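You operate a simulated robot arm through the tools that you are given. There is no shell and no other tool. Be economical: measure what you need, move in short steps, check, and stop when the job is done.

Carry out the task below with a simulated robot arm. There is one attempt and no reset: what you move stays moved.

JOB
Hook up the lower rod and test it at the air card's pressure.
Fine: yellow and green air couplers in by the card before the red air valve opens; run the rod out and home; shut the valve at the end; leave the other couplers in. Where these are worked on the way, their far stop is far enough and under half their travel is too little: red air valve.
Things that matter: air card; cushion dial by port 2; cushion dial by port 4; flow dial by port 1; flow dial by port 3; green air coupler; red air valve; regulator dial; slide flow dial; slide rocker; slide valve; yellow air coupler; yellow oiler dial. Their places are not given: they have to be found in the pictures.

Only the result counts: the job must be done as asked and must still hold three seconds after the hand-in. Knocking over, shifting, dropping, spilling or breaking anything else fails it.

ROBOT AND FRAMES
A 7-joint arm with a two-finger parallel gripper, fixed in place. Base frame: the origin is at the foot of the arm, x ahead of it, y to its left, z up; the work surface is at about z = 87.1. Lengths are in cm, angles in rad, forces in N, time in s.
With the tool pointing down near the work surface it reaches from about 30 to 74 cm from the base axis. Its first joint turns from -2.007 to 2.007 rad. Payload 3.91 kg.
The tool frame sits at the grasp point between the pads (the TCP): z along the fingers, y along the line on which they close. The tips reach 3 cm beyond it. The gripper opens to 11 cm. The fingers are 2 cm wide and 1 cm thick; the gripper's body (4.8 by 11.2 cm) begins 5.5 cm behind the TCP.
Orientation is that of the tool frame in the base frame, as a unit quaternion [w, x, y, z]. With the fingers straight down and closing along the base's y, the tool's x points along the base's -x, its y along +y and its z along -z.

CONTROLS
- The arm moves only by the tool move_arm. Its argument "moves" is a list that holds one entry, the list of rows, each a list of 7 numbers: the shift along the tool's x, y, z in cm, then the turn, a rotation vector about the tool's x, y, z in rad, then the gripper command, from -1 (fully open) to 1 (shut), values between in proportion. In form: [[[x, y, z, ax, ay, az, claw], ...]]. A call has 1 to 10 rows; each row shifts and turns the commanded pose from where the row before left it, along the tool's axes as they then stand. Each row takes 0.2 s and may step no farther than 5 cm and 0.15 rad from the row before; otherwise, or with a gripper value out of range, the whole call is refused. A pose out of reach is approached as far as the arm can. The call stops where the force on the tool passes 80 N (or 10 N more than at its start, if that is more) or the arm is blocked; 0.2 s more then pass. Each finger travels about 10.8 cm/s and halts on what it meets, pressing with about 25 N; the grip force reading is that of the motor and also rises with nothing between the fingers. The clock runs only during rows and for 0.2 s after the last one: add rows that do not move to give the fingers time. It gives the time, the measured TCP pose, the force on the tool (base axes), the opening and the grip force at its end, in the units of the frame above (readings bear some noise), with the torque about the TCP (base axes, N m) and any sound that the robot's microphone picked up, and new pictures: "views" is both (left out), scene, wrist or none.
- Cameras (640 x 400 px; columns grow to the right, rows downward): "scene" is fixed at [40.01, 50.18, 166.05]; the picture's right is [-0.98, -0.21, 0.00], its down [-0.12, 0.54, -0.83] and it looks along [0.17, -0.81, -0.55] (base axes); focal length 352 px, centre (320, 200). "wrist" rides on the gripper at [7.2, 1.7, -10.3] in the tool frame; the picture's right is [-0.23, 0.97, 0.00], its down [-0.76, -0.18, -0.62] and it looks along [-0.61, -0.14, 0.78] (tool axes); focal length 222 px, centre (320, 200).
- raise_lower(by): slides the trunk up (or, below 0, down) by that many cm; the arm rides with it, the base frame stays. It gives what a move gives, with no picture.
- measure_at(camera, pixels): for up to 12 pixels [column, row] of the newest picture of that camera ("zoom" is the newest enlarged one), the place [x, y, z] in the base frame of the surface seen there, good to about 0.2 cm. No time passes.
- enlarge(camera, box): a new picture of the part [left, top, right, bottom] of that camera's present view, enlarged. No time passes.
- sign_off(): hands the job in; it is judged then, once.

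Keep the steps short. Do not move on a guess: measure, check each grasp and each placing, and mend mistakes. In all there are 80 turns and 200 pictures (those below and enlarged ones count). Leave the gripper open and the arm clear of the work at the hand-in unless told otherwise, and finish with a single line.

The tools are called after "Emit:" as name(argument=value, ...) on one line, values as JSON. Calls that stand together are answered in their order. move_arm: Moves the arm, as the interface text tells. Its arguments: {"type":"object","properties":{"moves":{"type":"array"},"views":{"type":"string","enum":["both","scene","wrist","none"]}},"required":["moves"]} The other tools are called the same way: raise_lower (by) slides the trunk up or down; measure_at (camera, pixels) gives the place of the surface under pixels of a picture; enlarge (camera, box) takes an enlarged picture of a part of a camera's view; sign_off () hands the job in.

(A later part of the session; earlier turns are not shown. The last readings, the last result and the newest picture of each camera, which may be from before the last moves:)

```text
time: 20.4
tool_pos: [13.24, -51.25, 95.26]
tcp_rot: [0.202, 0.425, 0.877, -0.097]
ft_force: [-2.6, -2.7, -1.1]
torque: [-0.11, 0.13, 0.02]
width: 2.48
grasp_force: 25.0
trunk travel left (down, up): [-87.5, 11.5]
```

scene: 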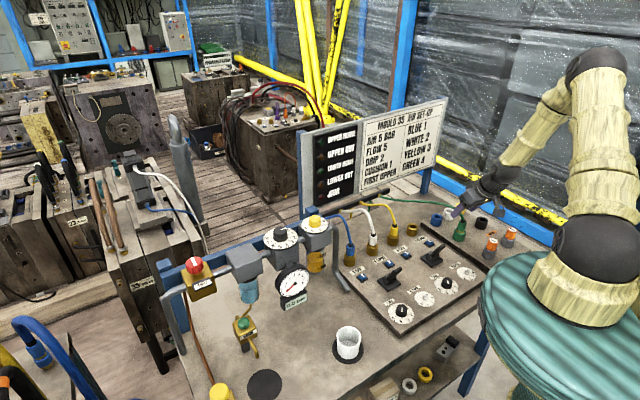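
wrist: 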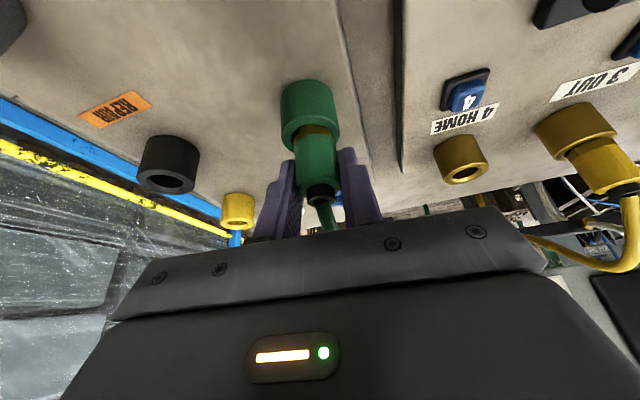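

Gripped at 2.48 cm. Lift out and carry to above port 4.

Emit:
move_arm(moves=[[[-0.435, 0, -0.9, 0, 0, 0, 1], [-0.87, 0, -1.8, 0, 0, 0, 1], [-1.3, 0, -2.7, 0, 0, 0, 1], [-1.3, 0, -2.7, 0, 0, 0, 1], [-2.04, 3.19, 0.98, 0, 0, 0, 1], [-2.04, 3.19, 0.98, 0, 0, 0, 1], [-2.04, 3.19, 0.98, 0, 0, 0, 1], [-2.04, 3.19, 0.98, 0, 0, 0, 1]]], views="both")

Emit:
enlarge(camera="scene", box=[370, 180, 450, 240])

```text
time: 22.2
tool_pos: [29.18, -50.17, 104.57]
tcp_rot: [0.2, 0.424, 0.878, -0.097]
ft_force: [0.9, -0.6, -0.6]
torque: [0.0, -0.02, -0.01]
width: 2.48
grasp_force: 24.8
trunk travel left (down, up): [-87.5, 11.5]
```

scene: 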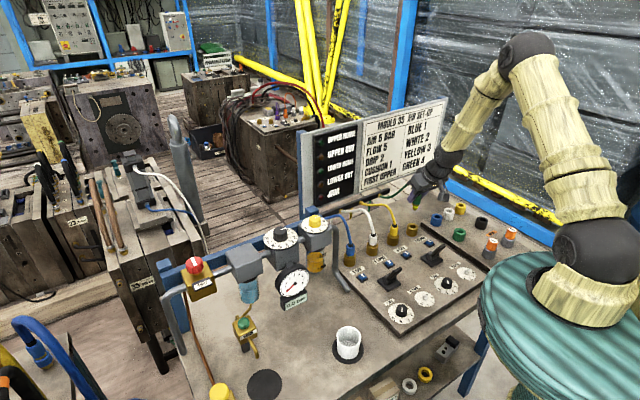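
wrist: 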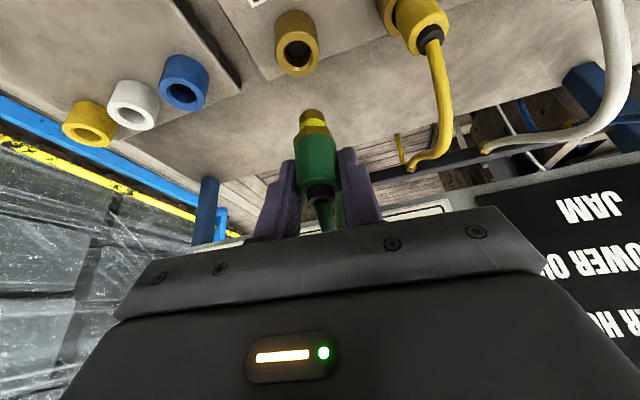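

```text
6.67 times, centred on (410, 210) of scene
```

zoom: 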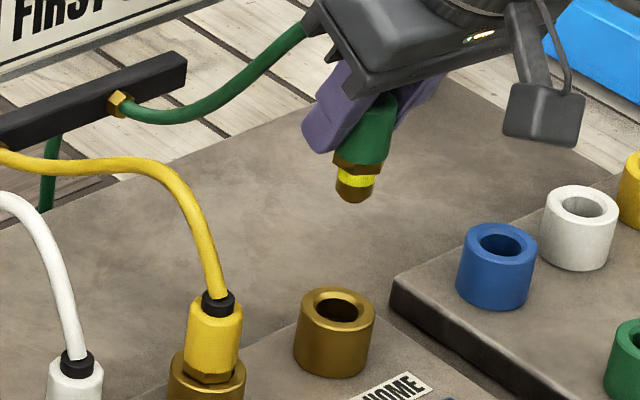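

Emit:
measure_at(camera="wrist", pixels=[[311, 116], [317, 155], [276, 48], [318, 46], [297, 30], [298, 68]])

Emit:
measure_at(camera="zoom", pixels=[[354, 195], [368, 135], [300, 303], [370, 308], [336, 292], [334, 322]])

```text
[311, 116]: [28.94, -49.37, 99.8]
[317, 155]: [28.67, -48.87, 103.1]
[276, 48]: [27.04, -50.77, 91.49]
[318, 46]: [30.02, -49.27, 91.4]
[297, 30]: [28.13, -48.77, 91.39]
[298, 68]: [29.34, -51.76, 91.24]
```

```text
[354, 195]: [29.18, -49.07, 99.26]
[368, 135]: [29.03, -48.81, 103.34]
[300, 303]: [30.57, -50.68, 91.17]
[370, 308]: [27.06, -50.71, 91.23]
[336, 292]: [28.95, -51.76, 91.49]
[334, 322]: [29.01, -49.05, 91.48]
```

Shift ~0.55 cm along −y of the tool, then lower into port 4.

Emit:
move_arm(moves=[[[0, -0.55, 0, 0, 0, 0, 1], [1.18, 0, 2.45, 0, 0, 0, 1], [1.18, 0, 2.45, 0, 0, 0, 1], [1.18, 0, 2.45, 0, 0, 0, 1]]], views="wrist")

Emit:
enlarge(camera="scene", box=[370, 190, 450, 250])

```text
time: 23.2
tool_pos: [28.59, -50.67, 96.12]
tcp_rot: [0.2, 0.424, 0.878, -0.097]
ft_force: [6.2, -1.3, -2.6]
torque: [-0.05, -0.3, 0.04]
width: 2.46
grasp_force: 25.4
trunk travel left (down, up): [-87.5, 11.5]
```

wrist: 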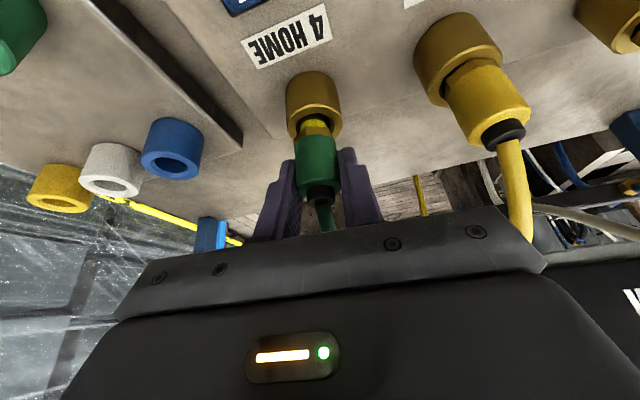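

```text
6.67 times, centred on (410, 220) of scene
```

zoom: 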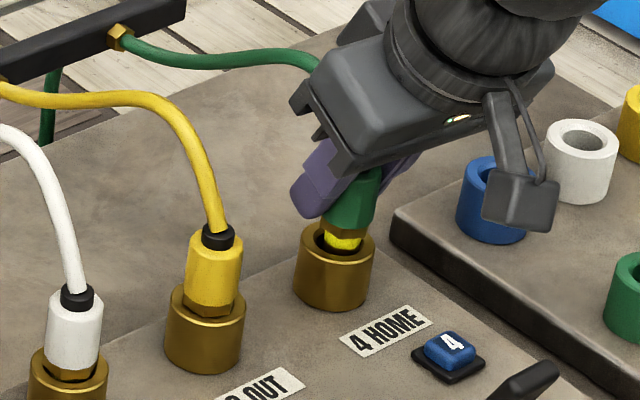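

In the socket, slightly pressed sideways; shift back 0.15 and press down.

Emit:
move_arm(moves=[[[0, 0.15, 0, 0, 0, 0, 1], [0.2, 0, 0.45, 0, 0, 0, 1], [0.2, 0, 0.45, 0, 0, 0, 1], [0.15, 0, 0.3, 0, 0, 0, 1], [0.15, 0, 0.3, 0, 0, 0, 1], [0, 0, 0, 0, 0, 0, 1]]], views="wrist")

Emit:
enlarge(camera="scene", box=[370, 190, 450, 250])

```text
time: 24.6
tool_pos: [28.57, -50.45, 94.62]
tcp_rot: [0.201, 0.424, 0.878, -0.098]
ft_force: [0.4, -2.0, 18.2]
torque: [-0.16, -0.04, 0.0]
width: 2.47
grasp_force: 25.0
trunk travel left (down, up): [-87.5, 11.5]
```

wrist: 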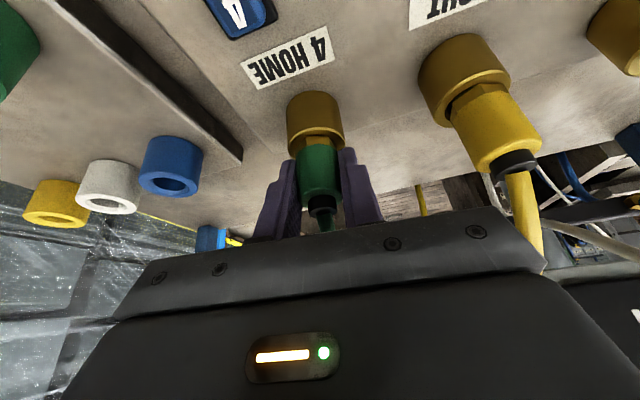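

```text
6.67 times, centred on (410, 220) of scene
```

zoom: 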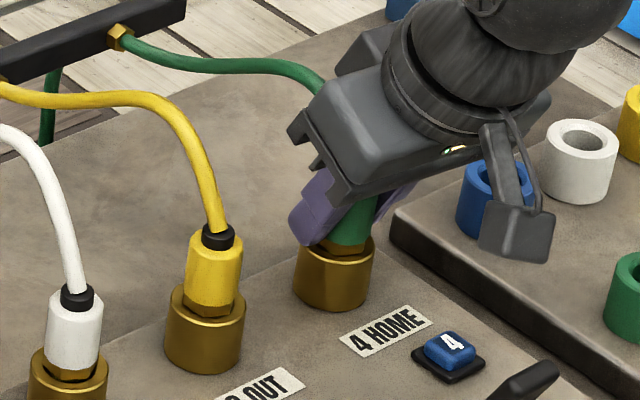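

Looks seated; a small extra push, then release and rise to check.

Emit:
move_arm(moves=[[[0.13, 0, 0.27, 0, 0, 0, 1], [0, 0, 0, 0, 0, 0, 1], [-0.13, 0, -0.27, 0, 0, 0, 1], [0, 0, 0, 0, 0, 0, -0.2], [0, 0, 0, 0, 0, 0, -0.2], [0, 0, 0, 0, 0, 0, -0.2], [-1.7, 0, -3.6, 0, 0, 0, -0.2], [-1.7, 0, -3.6, 0, 0, 0, -0.2], [-1.7, 0, -3.6, 0, 0, 0, -0.2], [-1.7, 0, -3.6, 0, 0, 0, -0.2]]], views="scene")

Emit:
enlarge(camera="scene", box=[340, 190, 440, 265])

```text
time: 26.8
tool_pos: [28.62, -50.44, 110.85]
tcp_rot: [0.201, 0.423, 0.878, -0.097]
ft_force: [-0.2, 0.0, -0.9]
torque: [-0.02, 0.02, 0.02]
width: 6.59
grasp_force: 0.0
trunk travel left (down, up): [-87.5, 11.5]
```

scene: 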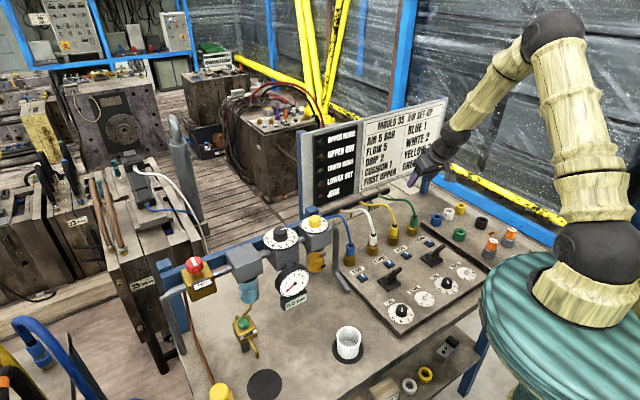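

```text
5.33 times, centred on (390, 228) of scene
```

zoom: 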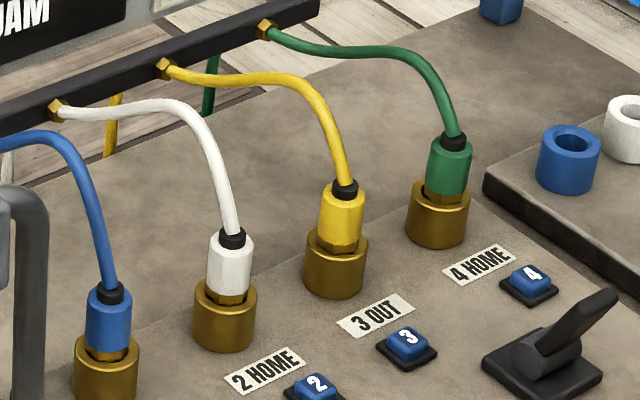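

All four couplers are seated. Next the regulator: untilt, rise and move to view the dial from above.

Emit:
move_arm(moves=[[[0, 0, -4, 0, 0.15, 0, -0.2], [0, 0, -4, 0, 0.15, 0, -0.2], [0, 0, -4, 0, 0.15, 0, -0.2], [1.2, 4.2, -0.4, 0, 0, 0, -0.2], [1.2, 4.2, -0.4, 0, 0, 0, -0.2], [1.2, 4.2, -0.4, 0, 0, 0, -0.2], [1.2, 4.2, -0.4, 0, 0, 0, -0.2], [1.2, 4.2, -0.4, 0, 0, 0, -0.2], [1.2, 4.2, -0.4, 0, 0, 0, -0.2], [1.2, 4.2, -0.4, 0, 0, 0, -0.2]]], views="none")

Emit:
move_arm(moves=[[[1.2, 4.2, -0.4, 0, 0, 0, -0.2], [1.2, 4.2, -0.4, 0, 0, 0, -0.2], [1.2, 4.2, -0.4, 0, 0, 0, -0.2], [1.2, 4.2, -0.4, 0, 0, 0, -0.2], [1.2, 4.2, -0.4, 0, 0, 0, -0.2]]], views="both")

```text
time: 29.0
tool_pos: [44.25, -22.83, 124.63]
tcp_rot: [0.0, 0.435, 0.9, -0.001]
ft_force: [0.4, -0.2, 0.4]
torque: [0.0, 0.01, -0.02]
width: 6.6
grasp_force: 0.2
trunk travel left (down, up): [-87.5, 11.5]
```

```text
time: 30.2
tool_pos: [57.14, -4.78, 126.53]
tcp_rot: [0.0, 0.434, 0.901, 0.0]
ft_force: [0.3, 0.3, 0.1]
torque: [0.0, 0.03, -0.01]
width: 6.58
grasp_force: 0.1
trunk travel left (down, up): [-87.5, 11.5]
```

scene: 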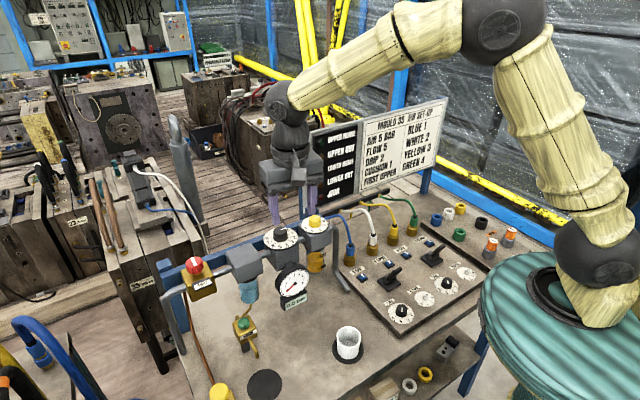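
wrist: 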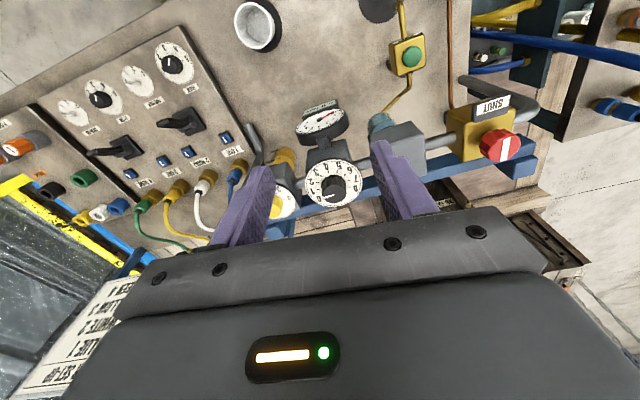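

Now enlarge the dials and red valve.

Emit:
enlarge(camera="wrist", box=[270, 130, 390, 220])

Emit:
enlarge(camera="scene", box=[245, 205, 345, 265])

Emit:
enlarge(camera="wrist", box=[430, 80, 570, 190])

```text
4.44 times, centred on (330, 175) of wrist
```

zoom: 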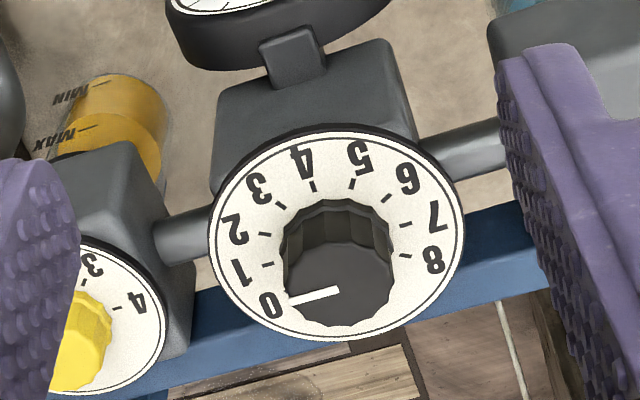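

```text
6.40 times, centred on (295, 235) of scene
```

zoom: 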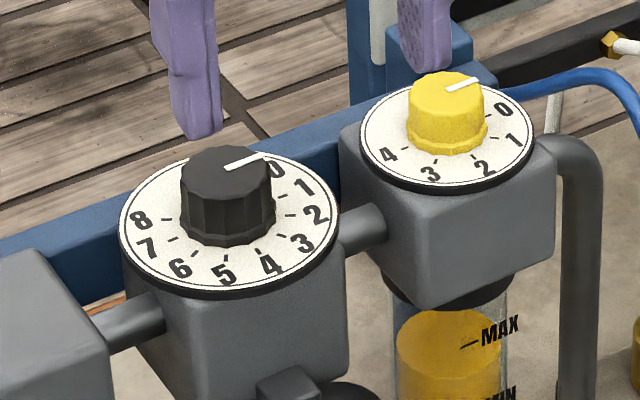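

```text
3.64 times, centred on (500, 135) of wrist
```

zoom: 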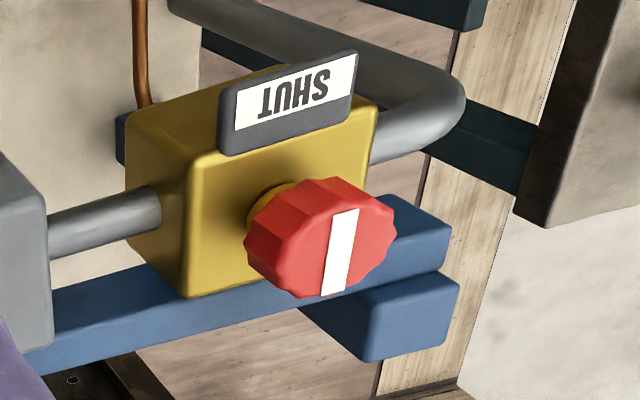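

Emit:
enlarge(camera="wrist", box=[270, 130, 390, 220])

Emit:
measure_at(camera="zoom", pixels=[[335, 285], [292, 302], [313, 186], [352, 183], [387, 198], [270, 304], [240, 273], [300, 160], [357, 158], [408, 178], [437, 260], [255, 188]])

Emit:
measure_at(camera="wrist", pixels=[[503, 147], [508, 138], [497, 155], [485, 150], [513, 147], [490, 105], [470, 130], [342, 185], [330, 205], [321, 188], [358, 190]])

```text
4.44 times, centred on (330, 175) of wrist
```

zoom: 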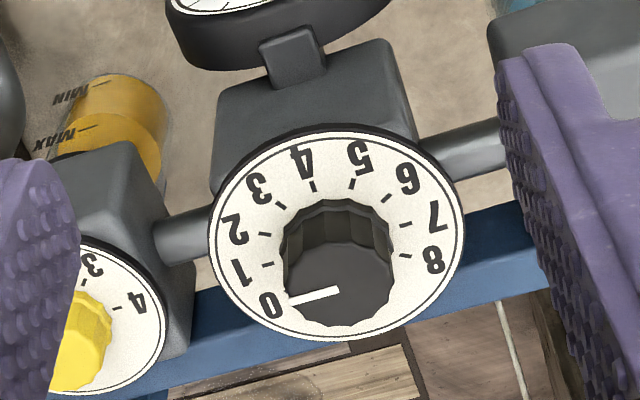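

```text
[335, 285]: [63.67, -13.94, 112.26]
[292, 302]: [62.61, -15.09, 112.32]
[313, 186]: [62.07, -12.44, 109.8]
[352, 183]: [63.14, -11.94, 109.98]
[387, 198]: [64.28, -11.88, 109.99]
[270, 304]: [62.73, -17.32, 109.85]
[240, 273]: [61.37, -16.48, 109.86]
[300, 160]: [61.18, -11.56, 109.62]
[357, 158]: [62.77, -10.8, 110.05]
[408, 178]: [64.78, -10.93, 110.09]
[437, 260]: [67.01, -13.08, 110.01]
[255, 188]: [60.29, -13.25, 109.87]
```

```text
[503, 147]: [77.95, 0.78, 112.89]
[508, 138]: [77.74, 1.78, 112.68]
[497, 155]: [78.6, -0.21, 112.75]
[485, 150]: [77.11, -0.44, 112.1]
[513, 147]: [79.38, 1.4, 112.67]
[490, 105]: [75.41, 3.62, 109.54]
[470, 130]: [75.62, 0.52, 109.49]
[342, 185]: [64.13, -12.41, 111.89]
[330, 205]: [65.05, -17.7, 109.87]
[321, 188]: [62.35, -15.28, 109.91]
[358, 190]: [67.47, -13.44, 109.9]
```

Dial centre ≈ (63.7, −14.0), face z 109.9, knob top z 112.3; pointer appears at about 1, and numerals run clockwise from above (~29.5°/bar). Move above and pre-rotate the hand.

Emit:
move_arm(moves=[[[-3.77, -0.19, 2.2, 0, 0, 0, -0.2], [-3.77, -0.19, 2.2, 0, 0, 0, -0.2], [-3.76, -0.19, 2.1, 0, 0, 0, -0.2], [0, 0, 0, 0, 0, -0.15, -0.2], [0, 0, 0, 0, 0, -0.15, -0.2], [0, 0, 0, 0, 0, -0.15, -0.2], [0, 0, 0, 0, 0, -0.15, -0.2], [0, 0, 0, 0, 0, -0.15, -0.2], [0, 0, 0, 0, 0, -0.15, -0.2], [0, 0, 0, 0, 0, -0.15, -0.2]]], views="none")

Emit:
move_arm(moves=[[[0, 0, 0, 0, 0, -0.15, -0.2], [0, 0, 0, 0, 0, -0.15, -0.2], [0, 0, 0, 0, 0, -0.15, -0.2], [0, 0, 1, 0, 0, 0, -0.2]]], views="both")

Emit:
enlarge(camera="scene", box=[245, 185, 345, 265])

```text
time: 32.4
tool_pos: [63.49, -14.18, 120.11]
tcp_rot: [0.001, -0.076, 0.997, 0.001]
ft_force: [0.9, -0.8, 0.2]
torque: [-0.01, 0.0, 0.01]
width: 6.61
grasp_force: 0.1
trunk travel left (down, up): [-87.5, 11.5]
```

```text
time: 33.4
tool_pos: [63.55, -14.06, 119.15]
tcp_rot: [0.001, -0.297, 0.955, 0.0]
ft_force: [-0.2, -0.3, 0.3]
torque: [0.01, -0.01, 0.0]
width: 6.6
grasp_force: 0.1
trunk travel left (down, up): [-87.5, 11.5]
```

scene: 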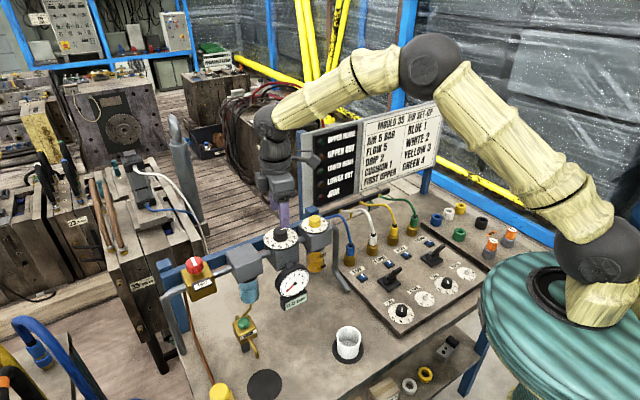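
wrist: 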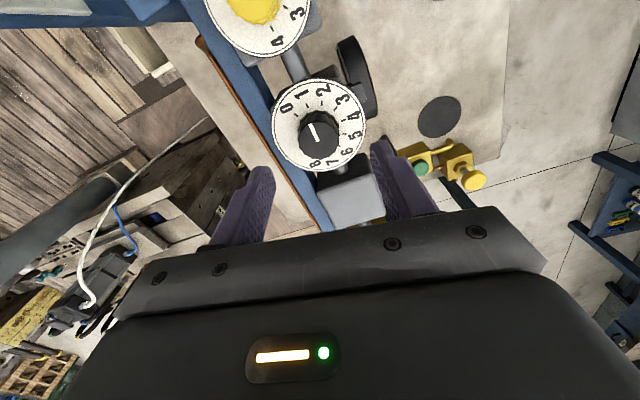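

```text
5.00 times, centred on (295, 225) of scene
```

zoom: 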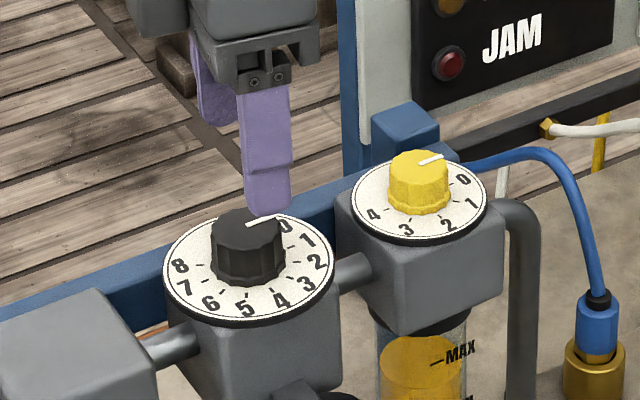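

Emit:
enlarge(camera="wrist", box=[260, 70, 380, 180])

Emit:
measure_at(camera="wrist", pixels=[[311, 126], [318, 140], [288, 107], [302, 93], [353, 115], [318, 164], [300, 138], [337, 132], [320, 152]])

```text
3.64 times, centred on (320, 125) of wrist
```

zoom: 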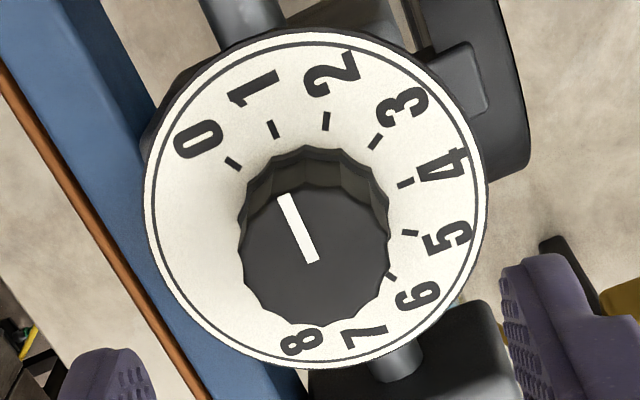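

```text
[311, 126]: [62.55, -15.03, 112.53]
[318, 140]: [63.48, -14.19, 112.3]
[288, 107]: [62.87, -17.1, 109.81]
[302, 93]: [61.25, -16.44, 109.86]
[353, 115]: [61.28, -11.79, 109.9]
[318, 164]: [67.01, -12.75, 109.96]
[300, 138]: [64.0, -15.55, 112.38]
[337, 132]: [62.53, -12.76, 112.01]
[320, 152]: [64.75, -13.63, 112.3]
```

Pointer at ~1. Descend onto the knob (TCP z≈113.4) and close.

Emit:
move_arm(moves=[[[-0.15, -0.05, 2.9, 0, 0, 0, -0.2], [0, 0, 2.8, 0, 0, 0, -0.2], [0, 0, 0, 0, 0, 0, 0.2], [0, 0, 0, 0, 0, 0, 1], [0, 0, 0, 0, 0, 0, 1], [0, 0, 0, 0, 0, 0, 1]]], views="wrist")

Emit:
enlarge(camera="scene", box=[245, 185, 345, 265])

```text
time: 34.8
tool_pos: [63.5, -14.21, 113.58]
tcp_rot: [0.0, -0.296, 0.955, 0.0]
ft_force: [-0.1, -0.2, 0.2]
torque: [0.19, -0.38, 0.02]
width: 3.53
grasp_force: 44.9
trunk travel left (down, up): [-87.5, 11.5]
```

wrist: 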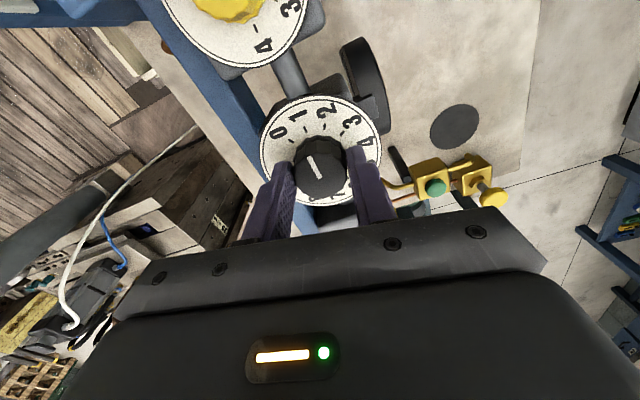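

```text
5.00 times, centred on (295, 225) of scene
```

zoom: 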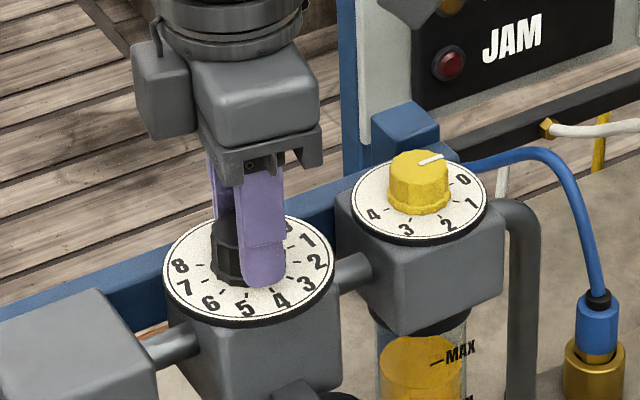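

Knob gripped (3.53 cm). Turn clockwise 1.5 rad first.

Emit:
move_arm(moves=[[[0, 0, 0, 0, 0, 0.15, 1], [0, 0, 0, 0, 0, 0.15, 1], [0, 0, 0, 0, 0, 0.15, 1], [0, 0, 0, 0, 0, 0.15, 1], [0, 0, 0, 0, 0, 0.15, 1], [0, 0, 0, 0, 0, 0.15, 1], [0, 0, 0, 0, 0, 0.15, 1], [0, 0, 0, 0, 0, 0.15, 1], [0, 0, 0, 0, 0, 0.15, 1], [0, 0, 0, 0, 0, 0.15, 1]]], views="wrist")

Emit:
enlarge(camera="wrist", box=[250, 100, 400, 230])

```text
time: 37.0
tool_pos: [63.46, -14.0, 113.46]
tcp_rot: [0.0, 0.436, 0.9, 0.001]
ft_force: [6.7, 2.7, 5.5]
torque: [0.62, 0.39, 0.0]
width: 3.53
grasp_force: 45.2
trunk travel left (down, up): [-87.5, 11.5]
```

wrist: 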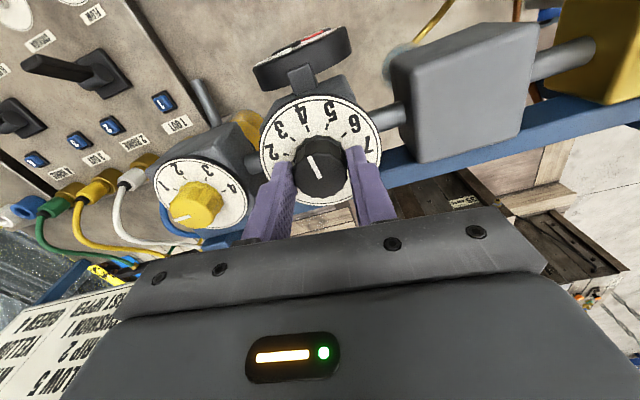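

```text
3.08 times, centred on (325, 165) of wrist
```

zoom: 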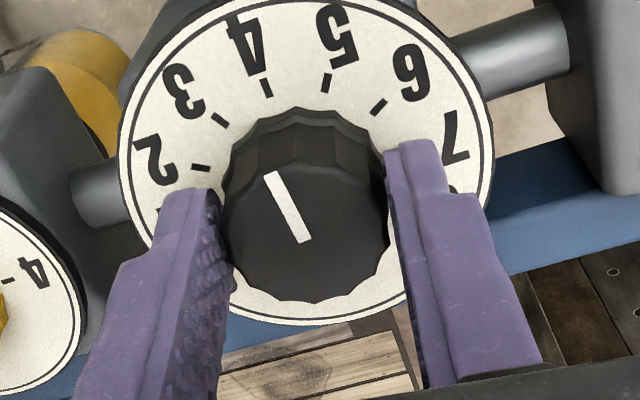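

Pointer now ~3.9. Turn 0.56 rad more.

Emit:
move_arm(moves=[[[0, 0, 0, 0, 0, 0.14, 1], [0, 0, 0, 0, 0, 0.14, 1], [0, 0, 0, 0, 0, 0.14, 1], [0, 0, 0, 0, 0, 0.14, 1], [0, 0, 0, 0, 0, 0, 1]]], views="wrist")

Emit:
enlarge(camera="wrist", box=[250, 100, 400, 230])

Emit:
measure_at(camera="zoom", pixels=[[270, 180], [305, 235], [292, 215]])

```text
time: 38.2
tool_pos: [63.63, -14.12, 113.57]
tcp_rot: [0.003, 0.667, 0.745, -0.001]
ft_force: [12.7, 1.0, 16.7]
torque: [0.16, -0.36, 0.02]
width: 3.52
grasp_force: 45.2
trunk travel left (down, up): [-87.5, 11.5]
```

wrist: 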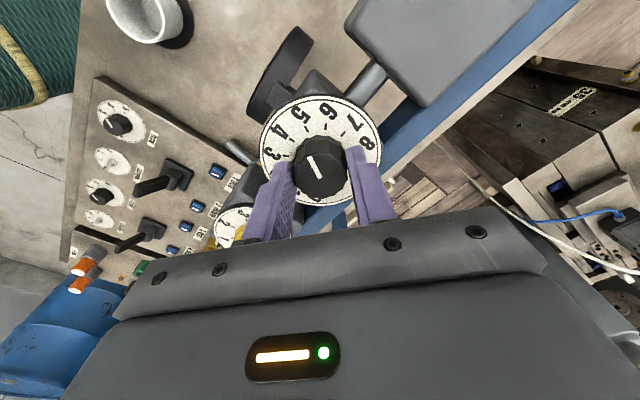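

```text
3.08 times, centred on (325, 165) of wrist
```

zoom: 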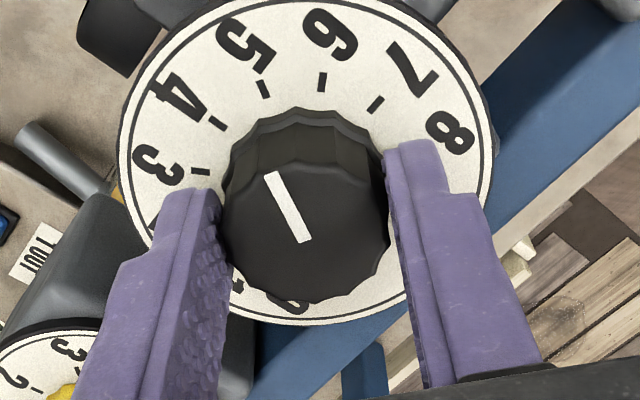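

```text
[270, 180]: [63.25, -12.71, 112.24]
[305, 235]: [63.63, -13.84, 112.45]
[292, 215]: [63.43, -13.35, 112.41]
```

Pointer angle ≈108°, target ≈106°: about 4.95. Release, lift and check from both cameras.

Emit:
move_arm(moves=[[[0, 0, 0, 0, 0, 0, 0], [0, 0, 0, 0, 0, 0, -0.2], [0, 0, 0, 0, 0, 0, -0.2], [0, 0, -3, 0, 0, 0, -0.2], [0, 0, -3, 0, 0, 0, -0.2], [0, 0, -2, 0, 0, 0, -0.2]]], views="both")

Emit:
enlarge(camera="wrist", box=[260, 60, 380, 190])

Emit:
enlarge(camera="scene", box=[245, 205, 325, 265])

```text
time: 39.6
tool_pos: [63.41, -14.06, 121.48]
tcp_rot: [0.001, 0.667, 0.745, 0.0]
ft_force: [0.3, 0.0, 0.6]
torque: [0.01, -0.04, -0.02]
width: 6.62
grasp_force: 0.1
trunk travel left (down, up): [-87.5, 11.5]
```

scene: 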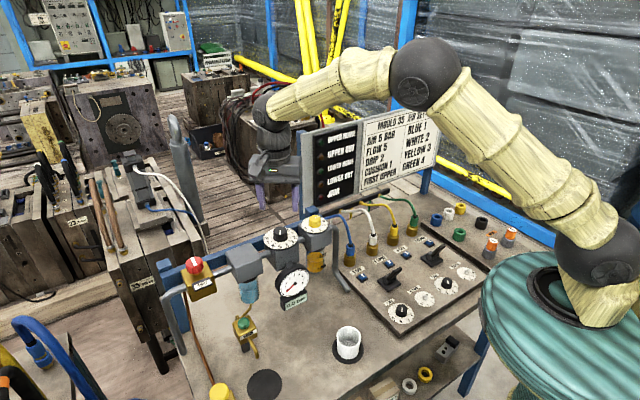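
wrist: 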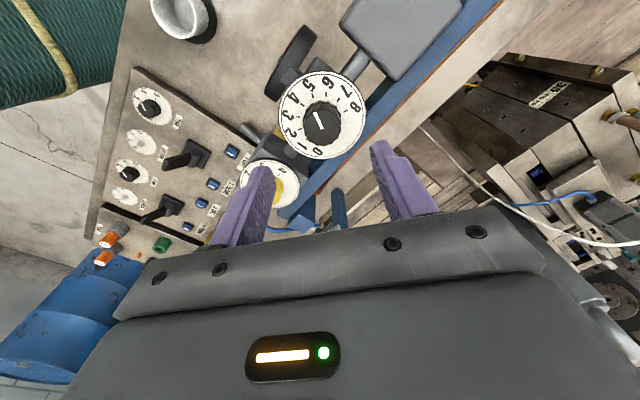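

```text
3.08 times, centred on (320, 125) of wrist
```

zoom: 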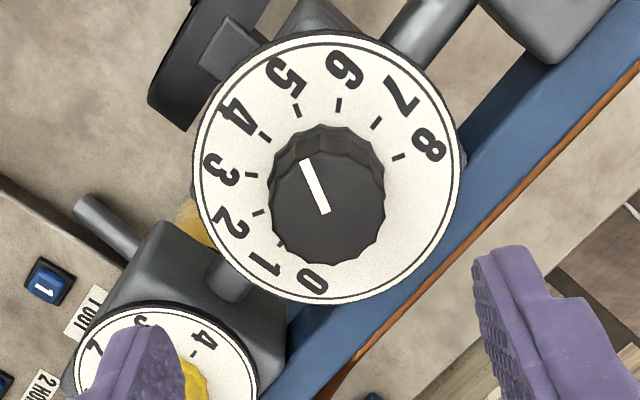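

```text
6.67 times, centred on (285, 235) of scene
```

zoom: 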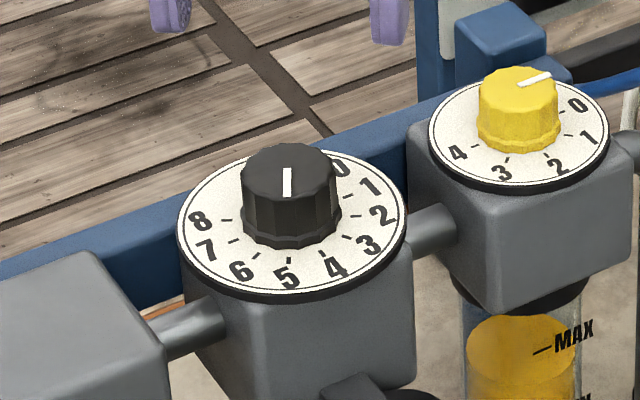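

The regulator reads 5. Now go above the red valve knob at ≈(78.1, 0.75), top z 112.8.

Emit:
move_arm(moves=[[[2.62, 3.24, -0.2, 0, 0, 0, -0.2], [2.62, 3.24, -0.2, 0, 0, 0, -0.2], [2.62, 3.24, -0.2, 0, 0, 0, -0.2], [2.62, 3.24, 0, 0, 0, 0, -0.2], [2.62, 3.24, 0, 0, 0, 0, -0.2]]], views="both")

Emit:
enlarge(camera="scene", box=[150, 210, 250, 300])

```text
time: 40.8
tool_pos: [74.96, 1.04, 121.85]
tcp_rot: [0.0, 0.667, 0.745, 0.0]
ft_force: [-0.6, 0.4, -1.4]
torque: [-0.05, -0.01, -0.01]
width: 6.6
grasp_force: 0.1
out of reach, approached as far as the arm can: row 5
trunk travel left (down, up): [-87.5, 11.5]
```

scene: 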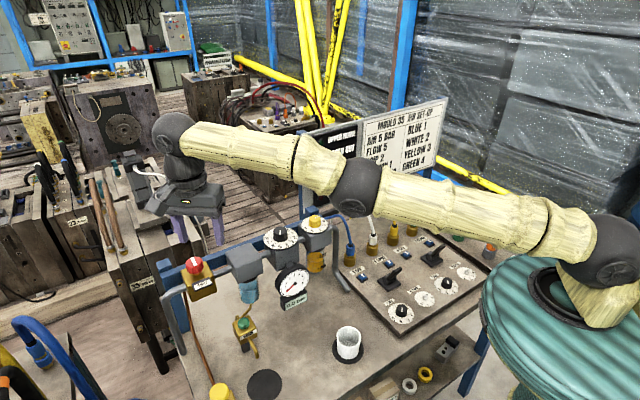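
wrist: 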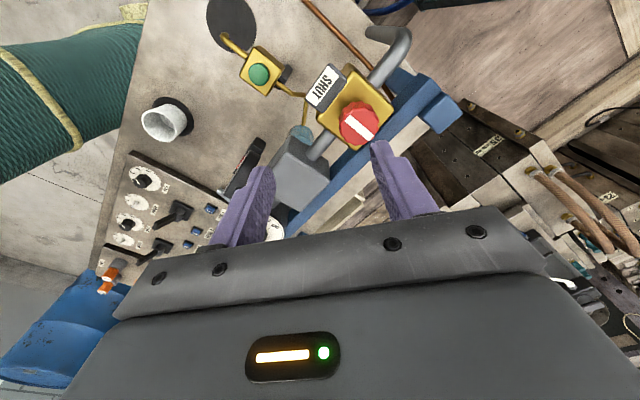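

```text
4.44 times, centred on (200, 255) of scene
```

zoom: 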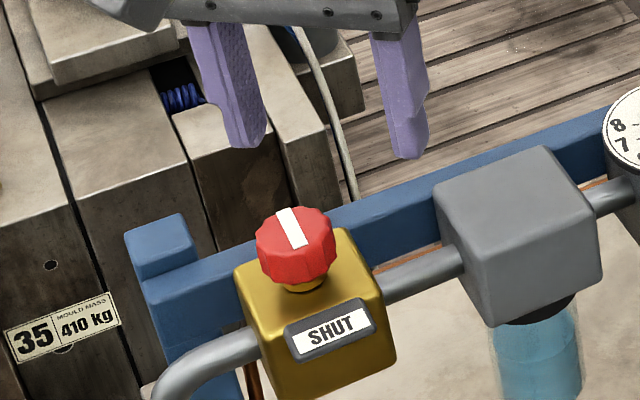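

Out of reach by ~3 cm here. I'll measure the arm's shoulder, elbow and wrist joints to see which trunk height suits best.

Emit:
measure_at(camera="scene", pixels=[[610, 262], [355, 188], [170, 135], [600, 245], [620, 230]])

Emit:
measure_at(camera="wrist", pixels=[[358, 123], [347, 118], [370, 133], [365, 112], [345, 135], [375, 120], [352, 90], [320, 88]])

```text
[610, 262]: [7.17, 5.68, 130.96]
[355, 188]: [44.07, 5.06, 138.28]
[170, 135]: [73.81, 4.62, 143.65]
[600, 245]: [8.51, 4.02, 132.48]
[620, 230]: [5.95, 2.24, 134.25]
```

```text
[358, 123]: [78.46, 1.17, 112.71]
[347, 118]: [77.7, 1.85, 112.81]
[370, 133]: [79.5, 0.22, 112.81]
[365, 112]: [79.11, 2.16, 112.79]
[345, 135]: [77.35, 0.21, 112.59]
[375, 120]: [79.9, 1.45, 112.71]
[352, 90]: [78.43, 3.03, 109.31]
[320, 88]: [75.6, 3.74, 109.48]
```

Reach is short by ~3 cm with a vertical tool, so I'll lean the fingers outward by 0.3 rad (palm toward the base) and turn about the vertical axis. First back off, set yaw and lean.

Emit:
move_arm(moves=[[[0.4, -4, 0, 0, 0, 0, -0.2], [0, 0, 0, 0, 0, -0.135, -0.2], [0, 0, 0, 0, 0, -0.135, -0.2], [0, 0, 0, 0, 0, -0.135, -0.2], [0, 0, 0, 0, 0, -0.135, -0.2], [0, 0, 0, 0, 0, -0.135, -0.2], [0, 0, 0, 0, -0.15, 0, -0.2], [0, 0, 0, 0, -0.15, 0, -0.2]]], views="none")

```text
time: 42.6
tool_pos: [78.93, 0.93, 123.25]
tcp_rot: [0.136, 0.378, 0.914, -0.058]
ft_force: [0.1, 0.1, 0.1]
torque: [0.0, -0.03, 0.01]
width: 6.61
grasp_force: 0.0
out of reach, approached as far as the arm can: row 1, 7, 8
trunk travel left (down, up): [-87.5, 11.5]
```

The arm may be stuck at its straight-elbow limit. Command a step toward the base and see.

Emit:
move_arm(moves=[[[0, 0, 0, 0, 0, 0, -0.2], [0.66, -0.7, 0.29, 0, 0, 0, -0.2]]], views="scene")

```text
time: 43.2
tool_pos: [78.89, 0.91, 123.0]
tcp_rot: [0.137, 0.378, 0.914, -0.058]
ft_force: [0.5, -0.6, 0.1]
torque: [0.01, -0.02, 0.02]
width: 6.63
grasp_force: 0.1
out of reach, approached as far as the arm can: row 2
trunk travel left (down, up): [-87.5, 11.5]
```

scene: 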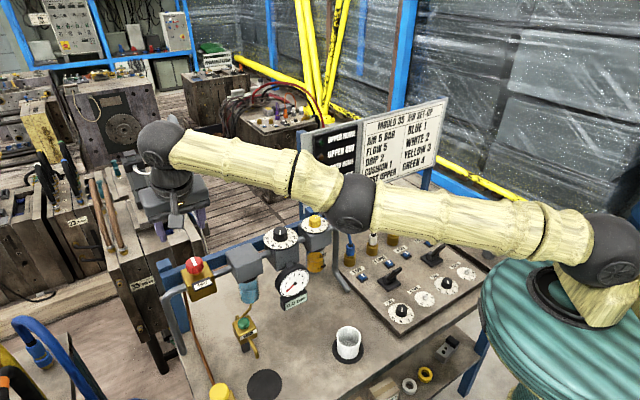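

Still at the singular stretch; try a larger step inward and down.

Emit:
move_arm(moves=[[[2.92, -2.13, 2.24, 0, 0, 0, -0.2]]], views="none")

```text
time: 43.6
tool_pos: [79.23, 1.02, 120.52]
tcp_rot: [0.137, 0.379, 0.913, -0.057]
ft_force: [0.2, 0.6, 0.4]
torque: [0.01, -0.05, 0.03]
width: 6.6
grasp_force: 0.1
out of reach, approached as far as the arm can: row 1
trunk travel left (down, up): [-87.5, 11.5]
```

It slides along the stretched limit. Keep stepping inward.

Emit:
move_arm(moves=[[[2.71, -2.84, 0.84, 0, 0, 0, -0.2], [2.71, -2.84, 0.84, 0, 0, 0, -0.2]]], views="none")

```text
time: 44.2
tool_pos: [79.46, 0.99, 119.05]
tcp_rot: [0.137, 0.379, 0.913, -0.057]
ft_force: [-0.3, -0.1, 0.6]
torque: [0.01, -0.01, 0.02]
width: 6.6
grasp_force: 0.0
out of reach, approached as far as the arm can: row 1, 2
trunk travel left (down, up): [-87.5, 11.5]
```

Still stuck with the elbow straight. Try undoing the lean while stepping up and inward (clear of obstacles).

Emit:
move_arm(moves=[[[0, 0, -3, 0, 0.15, 0, -0.2], [0, 0, -3, 0, 0.15, 0, -0.2], [0, 0, 0, 0, 0, 0, -0.2]]], views="scene")

```text
time: 45.0
tool_pos: [74.33, 2.59, 124.05]
tcp_rot: [-0.001, 0.382, 0.924, 0.001]
ft_force: [0.0, -0.5, 0.4]
torque: [0.06, -0.01, 0.0]
width: 6.59
grasp_force: 0.1
out of reach, approached as far as the arm can: row 1, 2
trunk travel left (down, up): [-87.5, 11.5]
```

scene: 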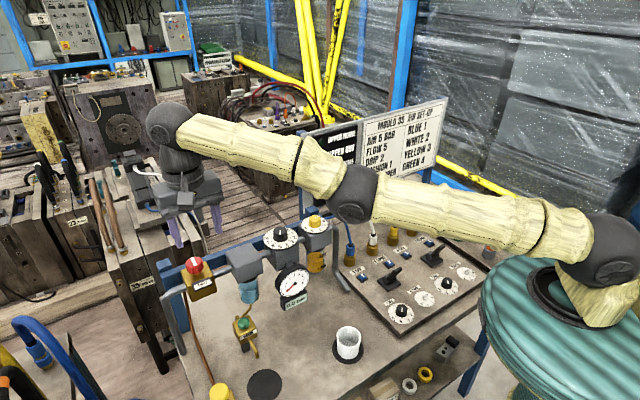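

Commanded pose resets to the reached one. Try pure inward rows.

Emit:
move_arm(moves=[[[3.5, -3.5, 0, 0, 0, 0, -0.2], [3.5, -3.5, 0, 0, 0, 0, -0.2], [0, -4.5, 0, 0, 0, 0, -0.2], [0, -4.5, 0, 0, 0, 0, -0.2]]], views="none")

```text
time: 46.0
tool_pos: [73.48, -3.81, 126.96]
tcp_rot: [-0.001, 0.381, 0.925, 0.001]
ft_force: [-0.9, 0.5, -0.5]
torque: [-0.01, -0.02, 0.02]
width: 6.61
grasp_force: 0.0
out of reach, approached as far as the arm can: row 1, 2, 3, 4
trunk travel left (down, up): [-87.5, 11.5]
```

The picture shows the elbow has flipped slightly past straight (below the shoulder–wrist line). I'll command outward to pass through straight again, then inward, at this safe height.

Emit:
move_arm(moves=[[[-2.84, 2.84, -2, 0, 0, 0, -0.2], [-2.84, 2.84, -2, 0, 0, 0, -0.2], [3.5, -3.5, 0, 0, 0, 0, -0.2], [3.5, -3.5, 0, 0, 0, 0, -0.2], [3.5, -3.5, 0, 0, 0, 0, -0.2]]], views="scene")

```text
time: 47.2
tool_pos: [58.66, -3.24, 128.01]
tcp_rot: [0.003, 0.382, 0.924, 0.001]
ft_force: [-0.7, 0.1, -0.2]
torque: [-0.02, -0.09, 0.0]
width: 6.6
grasp_force: 0.0
out of reach, approached as far as the arm can: row 1, 2
trunk travel left (down, up): [-87.5, 11.5]
```

scene: 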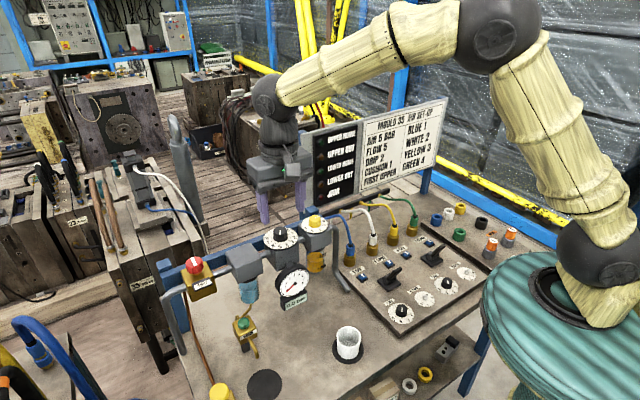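

Unstuck, elbow up. Now lean 0.45 rad first (here), then approach above the red knob.

Emit:
move_arm(moves=[[[0, 0, 0, 0, -0.15, 0, -0.2], [0, 0, 0, 0, -0.15, 0, -0.2], [0, 0, 0, 0, -0.15, 0, -0.2], [-1.36, 3.41, 2.22, 0, 0, 0, -0.2], [-1.36, 3.41, 2.22, 0, 0, 0, -0.2], [-1.36, 3.41, 2.22, 0, 0, 0, -0.2], [-1.36, 3.41, 2.22, 0, 0, 0, -0.2], [-1.36, 3.41, 2.22, 0, 0, 0, -0.2]]], views="both")

Emit:
enlarge(camera="wrist", box=[240, 60, 400, 180])

```text
time: 49.0
tool_pos: [78.52, 1.15, 120.38]
tcp_rot: [0.205, 0.372, 0.901, -0.084]
ft_force: [0.3, 0.6, -0.9]
torque: [-0.02, 0.02, -0.01]
width: 6.59
grasp_force: 0.1
trunk travel left (down, up): [-87.5, 11.5]
```

scene: 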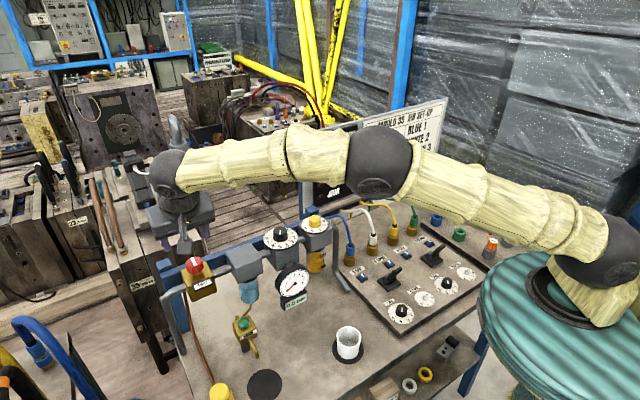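
wrist: 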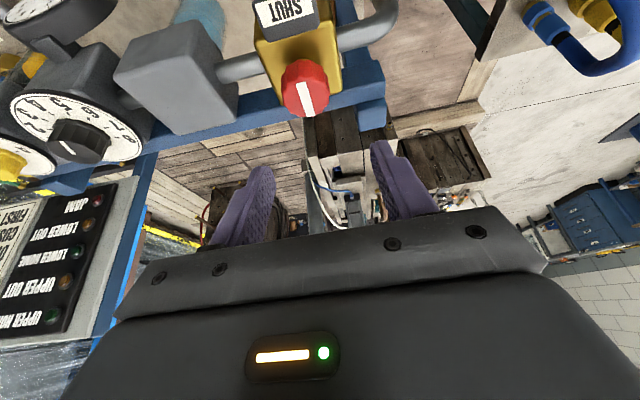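

```text
3.33 times, centred on (320, 120) of wrist
```

zoom: 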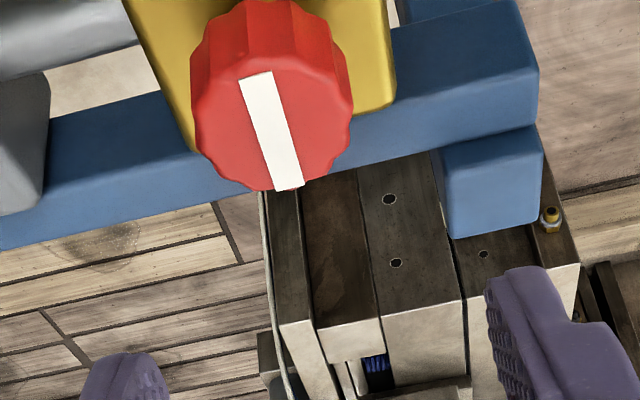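

Emit:
measure_at(camera="wrist", pixels=[[306, 98], [303, 86], [309, 113], [288, 100], [323, 98], [305, 62], [305, 72], [290, 55], [265, 60]])

```text
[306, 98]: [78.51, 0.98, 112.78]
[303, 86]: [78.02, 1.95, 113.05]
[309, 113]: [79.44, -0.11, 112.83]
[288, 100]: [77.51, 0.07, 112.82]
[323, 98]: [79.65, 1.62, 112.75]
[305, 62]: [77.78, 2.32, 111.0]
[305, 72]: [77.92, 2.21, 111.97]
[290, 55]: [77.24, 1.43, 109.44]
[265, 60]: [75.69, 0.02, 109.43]
```

Emit:
measure_at(camera="wrist", pixels=[[350, 92], [365, 75], [372, 112], [250, 118], [290, 12], [330, 60], [240, 65]])

```text
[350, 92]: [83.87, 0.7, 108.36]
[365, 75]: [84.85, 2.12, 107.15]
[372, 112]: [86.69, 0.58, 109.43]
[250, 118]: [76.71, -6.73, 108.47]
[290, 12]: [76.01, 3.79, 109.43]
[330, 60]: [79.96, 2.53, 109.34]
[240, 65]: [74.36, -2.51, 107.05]
```

Everything nearby is below z 109.5. Descend onto the knob and close.

Emit:
move_arm(moves=[[[1.4, -0.1, 3.06, 0, 0, 0, -0.2], [1.45, 0, 3.06, 0, 0, 0, -0.2], [0, 0, 0, 0, 0, 0, 0.2], [0, 0, 0, 0, 0, 0, 1], [0, 0, 0, 0, 0, 0, 1], [0, 0, 0, 0, 0, 0, 1]]], views="wrist")

Emit:
enlarge(camera="wrist", box=[240, 100, 400, 220])

```text
time: 50.4
tool_pos: [78.3, 0.94, 113.81]
tcp_rot: [0.205, 0.373, 0.901, -0.085]
ft_force: [-7.1, -3.7, -2.8]
torque: [-0.63, -0.25, -0.04]
width: 3.47
grasp_force: 45.8
trunk travel left (down, up): [-87.5, 11.5]
```

wrist: 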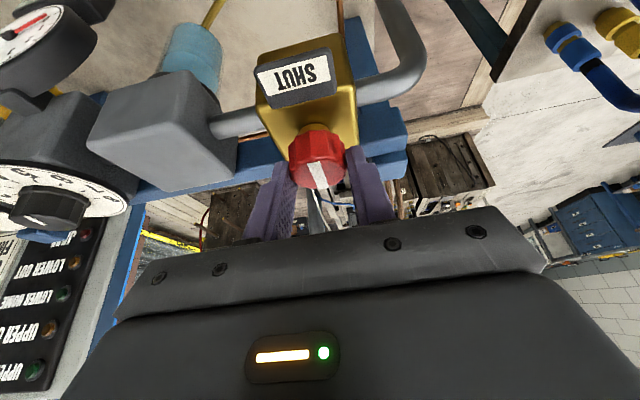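

```text
3.33 times, centred on (320, 160) of wrist
```

zoom: 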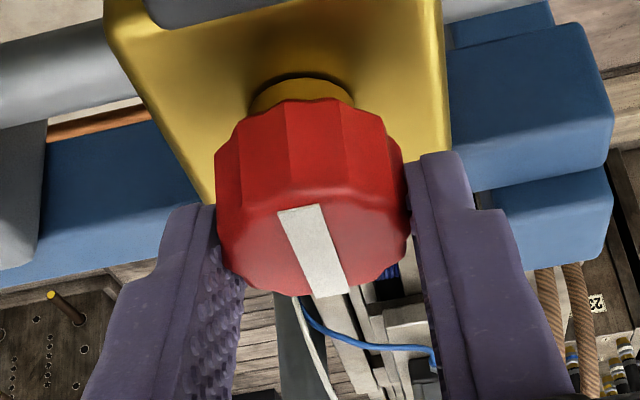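

Gripped (3.47 cm). Turn counter-clockwise about the vertical, 0.45 rad as a first test.

Emit:
move_arm(moves=[[[0, 0, 0, -0.064, 0, -0.134, 1], [0, 0, 0, -0.064, 0, -0.134, 1], [0, 0, 0, -0.064, 0, -0.134, 1]]], views="wrist")

Emit:
enlarge(camera="scene", box=[150, 200, 330, 320])

```text
time: 51.2
tool_pos: [78.3, 0.78, 113.84]
tcp_rot: [0.219, 0.163, 0.961, -0.038]
ft_force: [-15.7, -7.6, -3.4]
torque: [-0.11, 0.57, -0.05]
width: 3.45
grasp_force: 45.8
trunk travel left (down, up): [-87.5, 11.5]
```

wrist: 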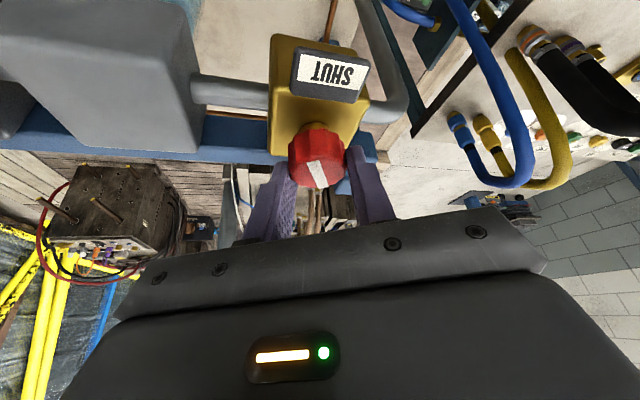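

```text
3.33 times, centred on (240, 260) of scene
```

zoom: 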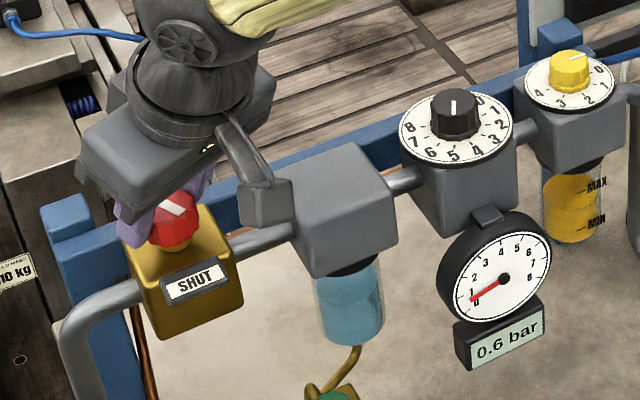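

Gauge reads 0.6 bar: counter-clockwise opens. Continue to the stop.

Emit:
move_arm(moves=[[[-0.2, 0.22, 0.1, -0.064, 0, -0.134, 1], [0, 0, 0, -0.064, 0, -0.134, 1], [0, 0, 0, -0.064, 0, -0.134, 1], [0, 0, 0, -0.064, 0, -0.134, 1], [0, 0, 0, -0.064, 0, -0.134, 1], [0, 0, 0, -0.064, 0, -0.134, 1], [0, 0, 0, -0.064, 0, -0.134, 1]]], views="wrist")

Emit:
enlarge(camera="scene", box=[150, 200, 330, 320])

```text
time: 52.8
tool_pos: [78.6, 0.79, 113.98]
tcp_rot: [0.209, -0.337, 0.915, 0.074]
ft_force: [-20.2, -10.5, -8.2]
torque: [-0.08, 0.02, -0.19]
width: 3.38
grasp_force: 44.8
trunk travel left (down, up): [-87.5, 11.5]
```

wrist: 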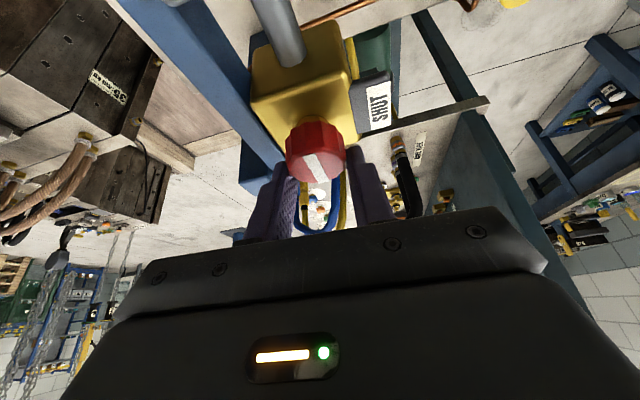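

```text
3.33 times, centred on (240, 260) of scene
```

zoom: 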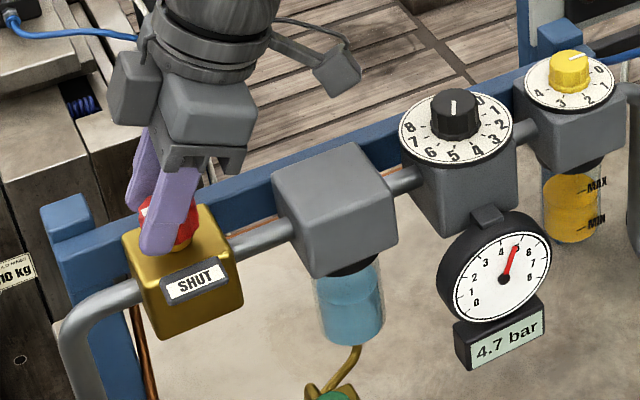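

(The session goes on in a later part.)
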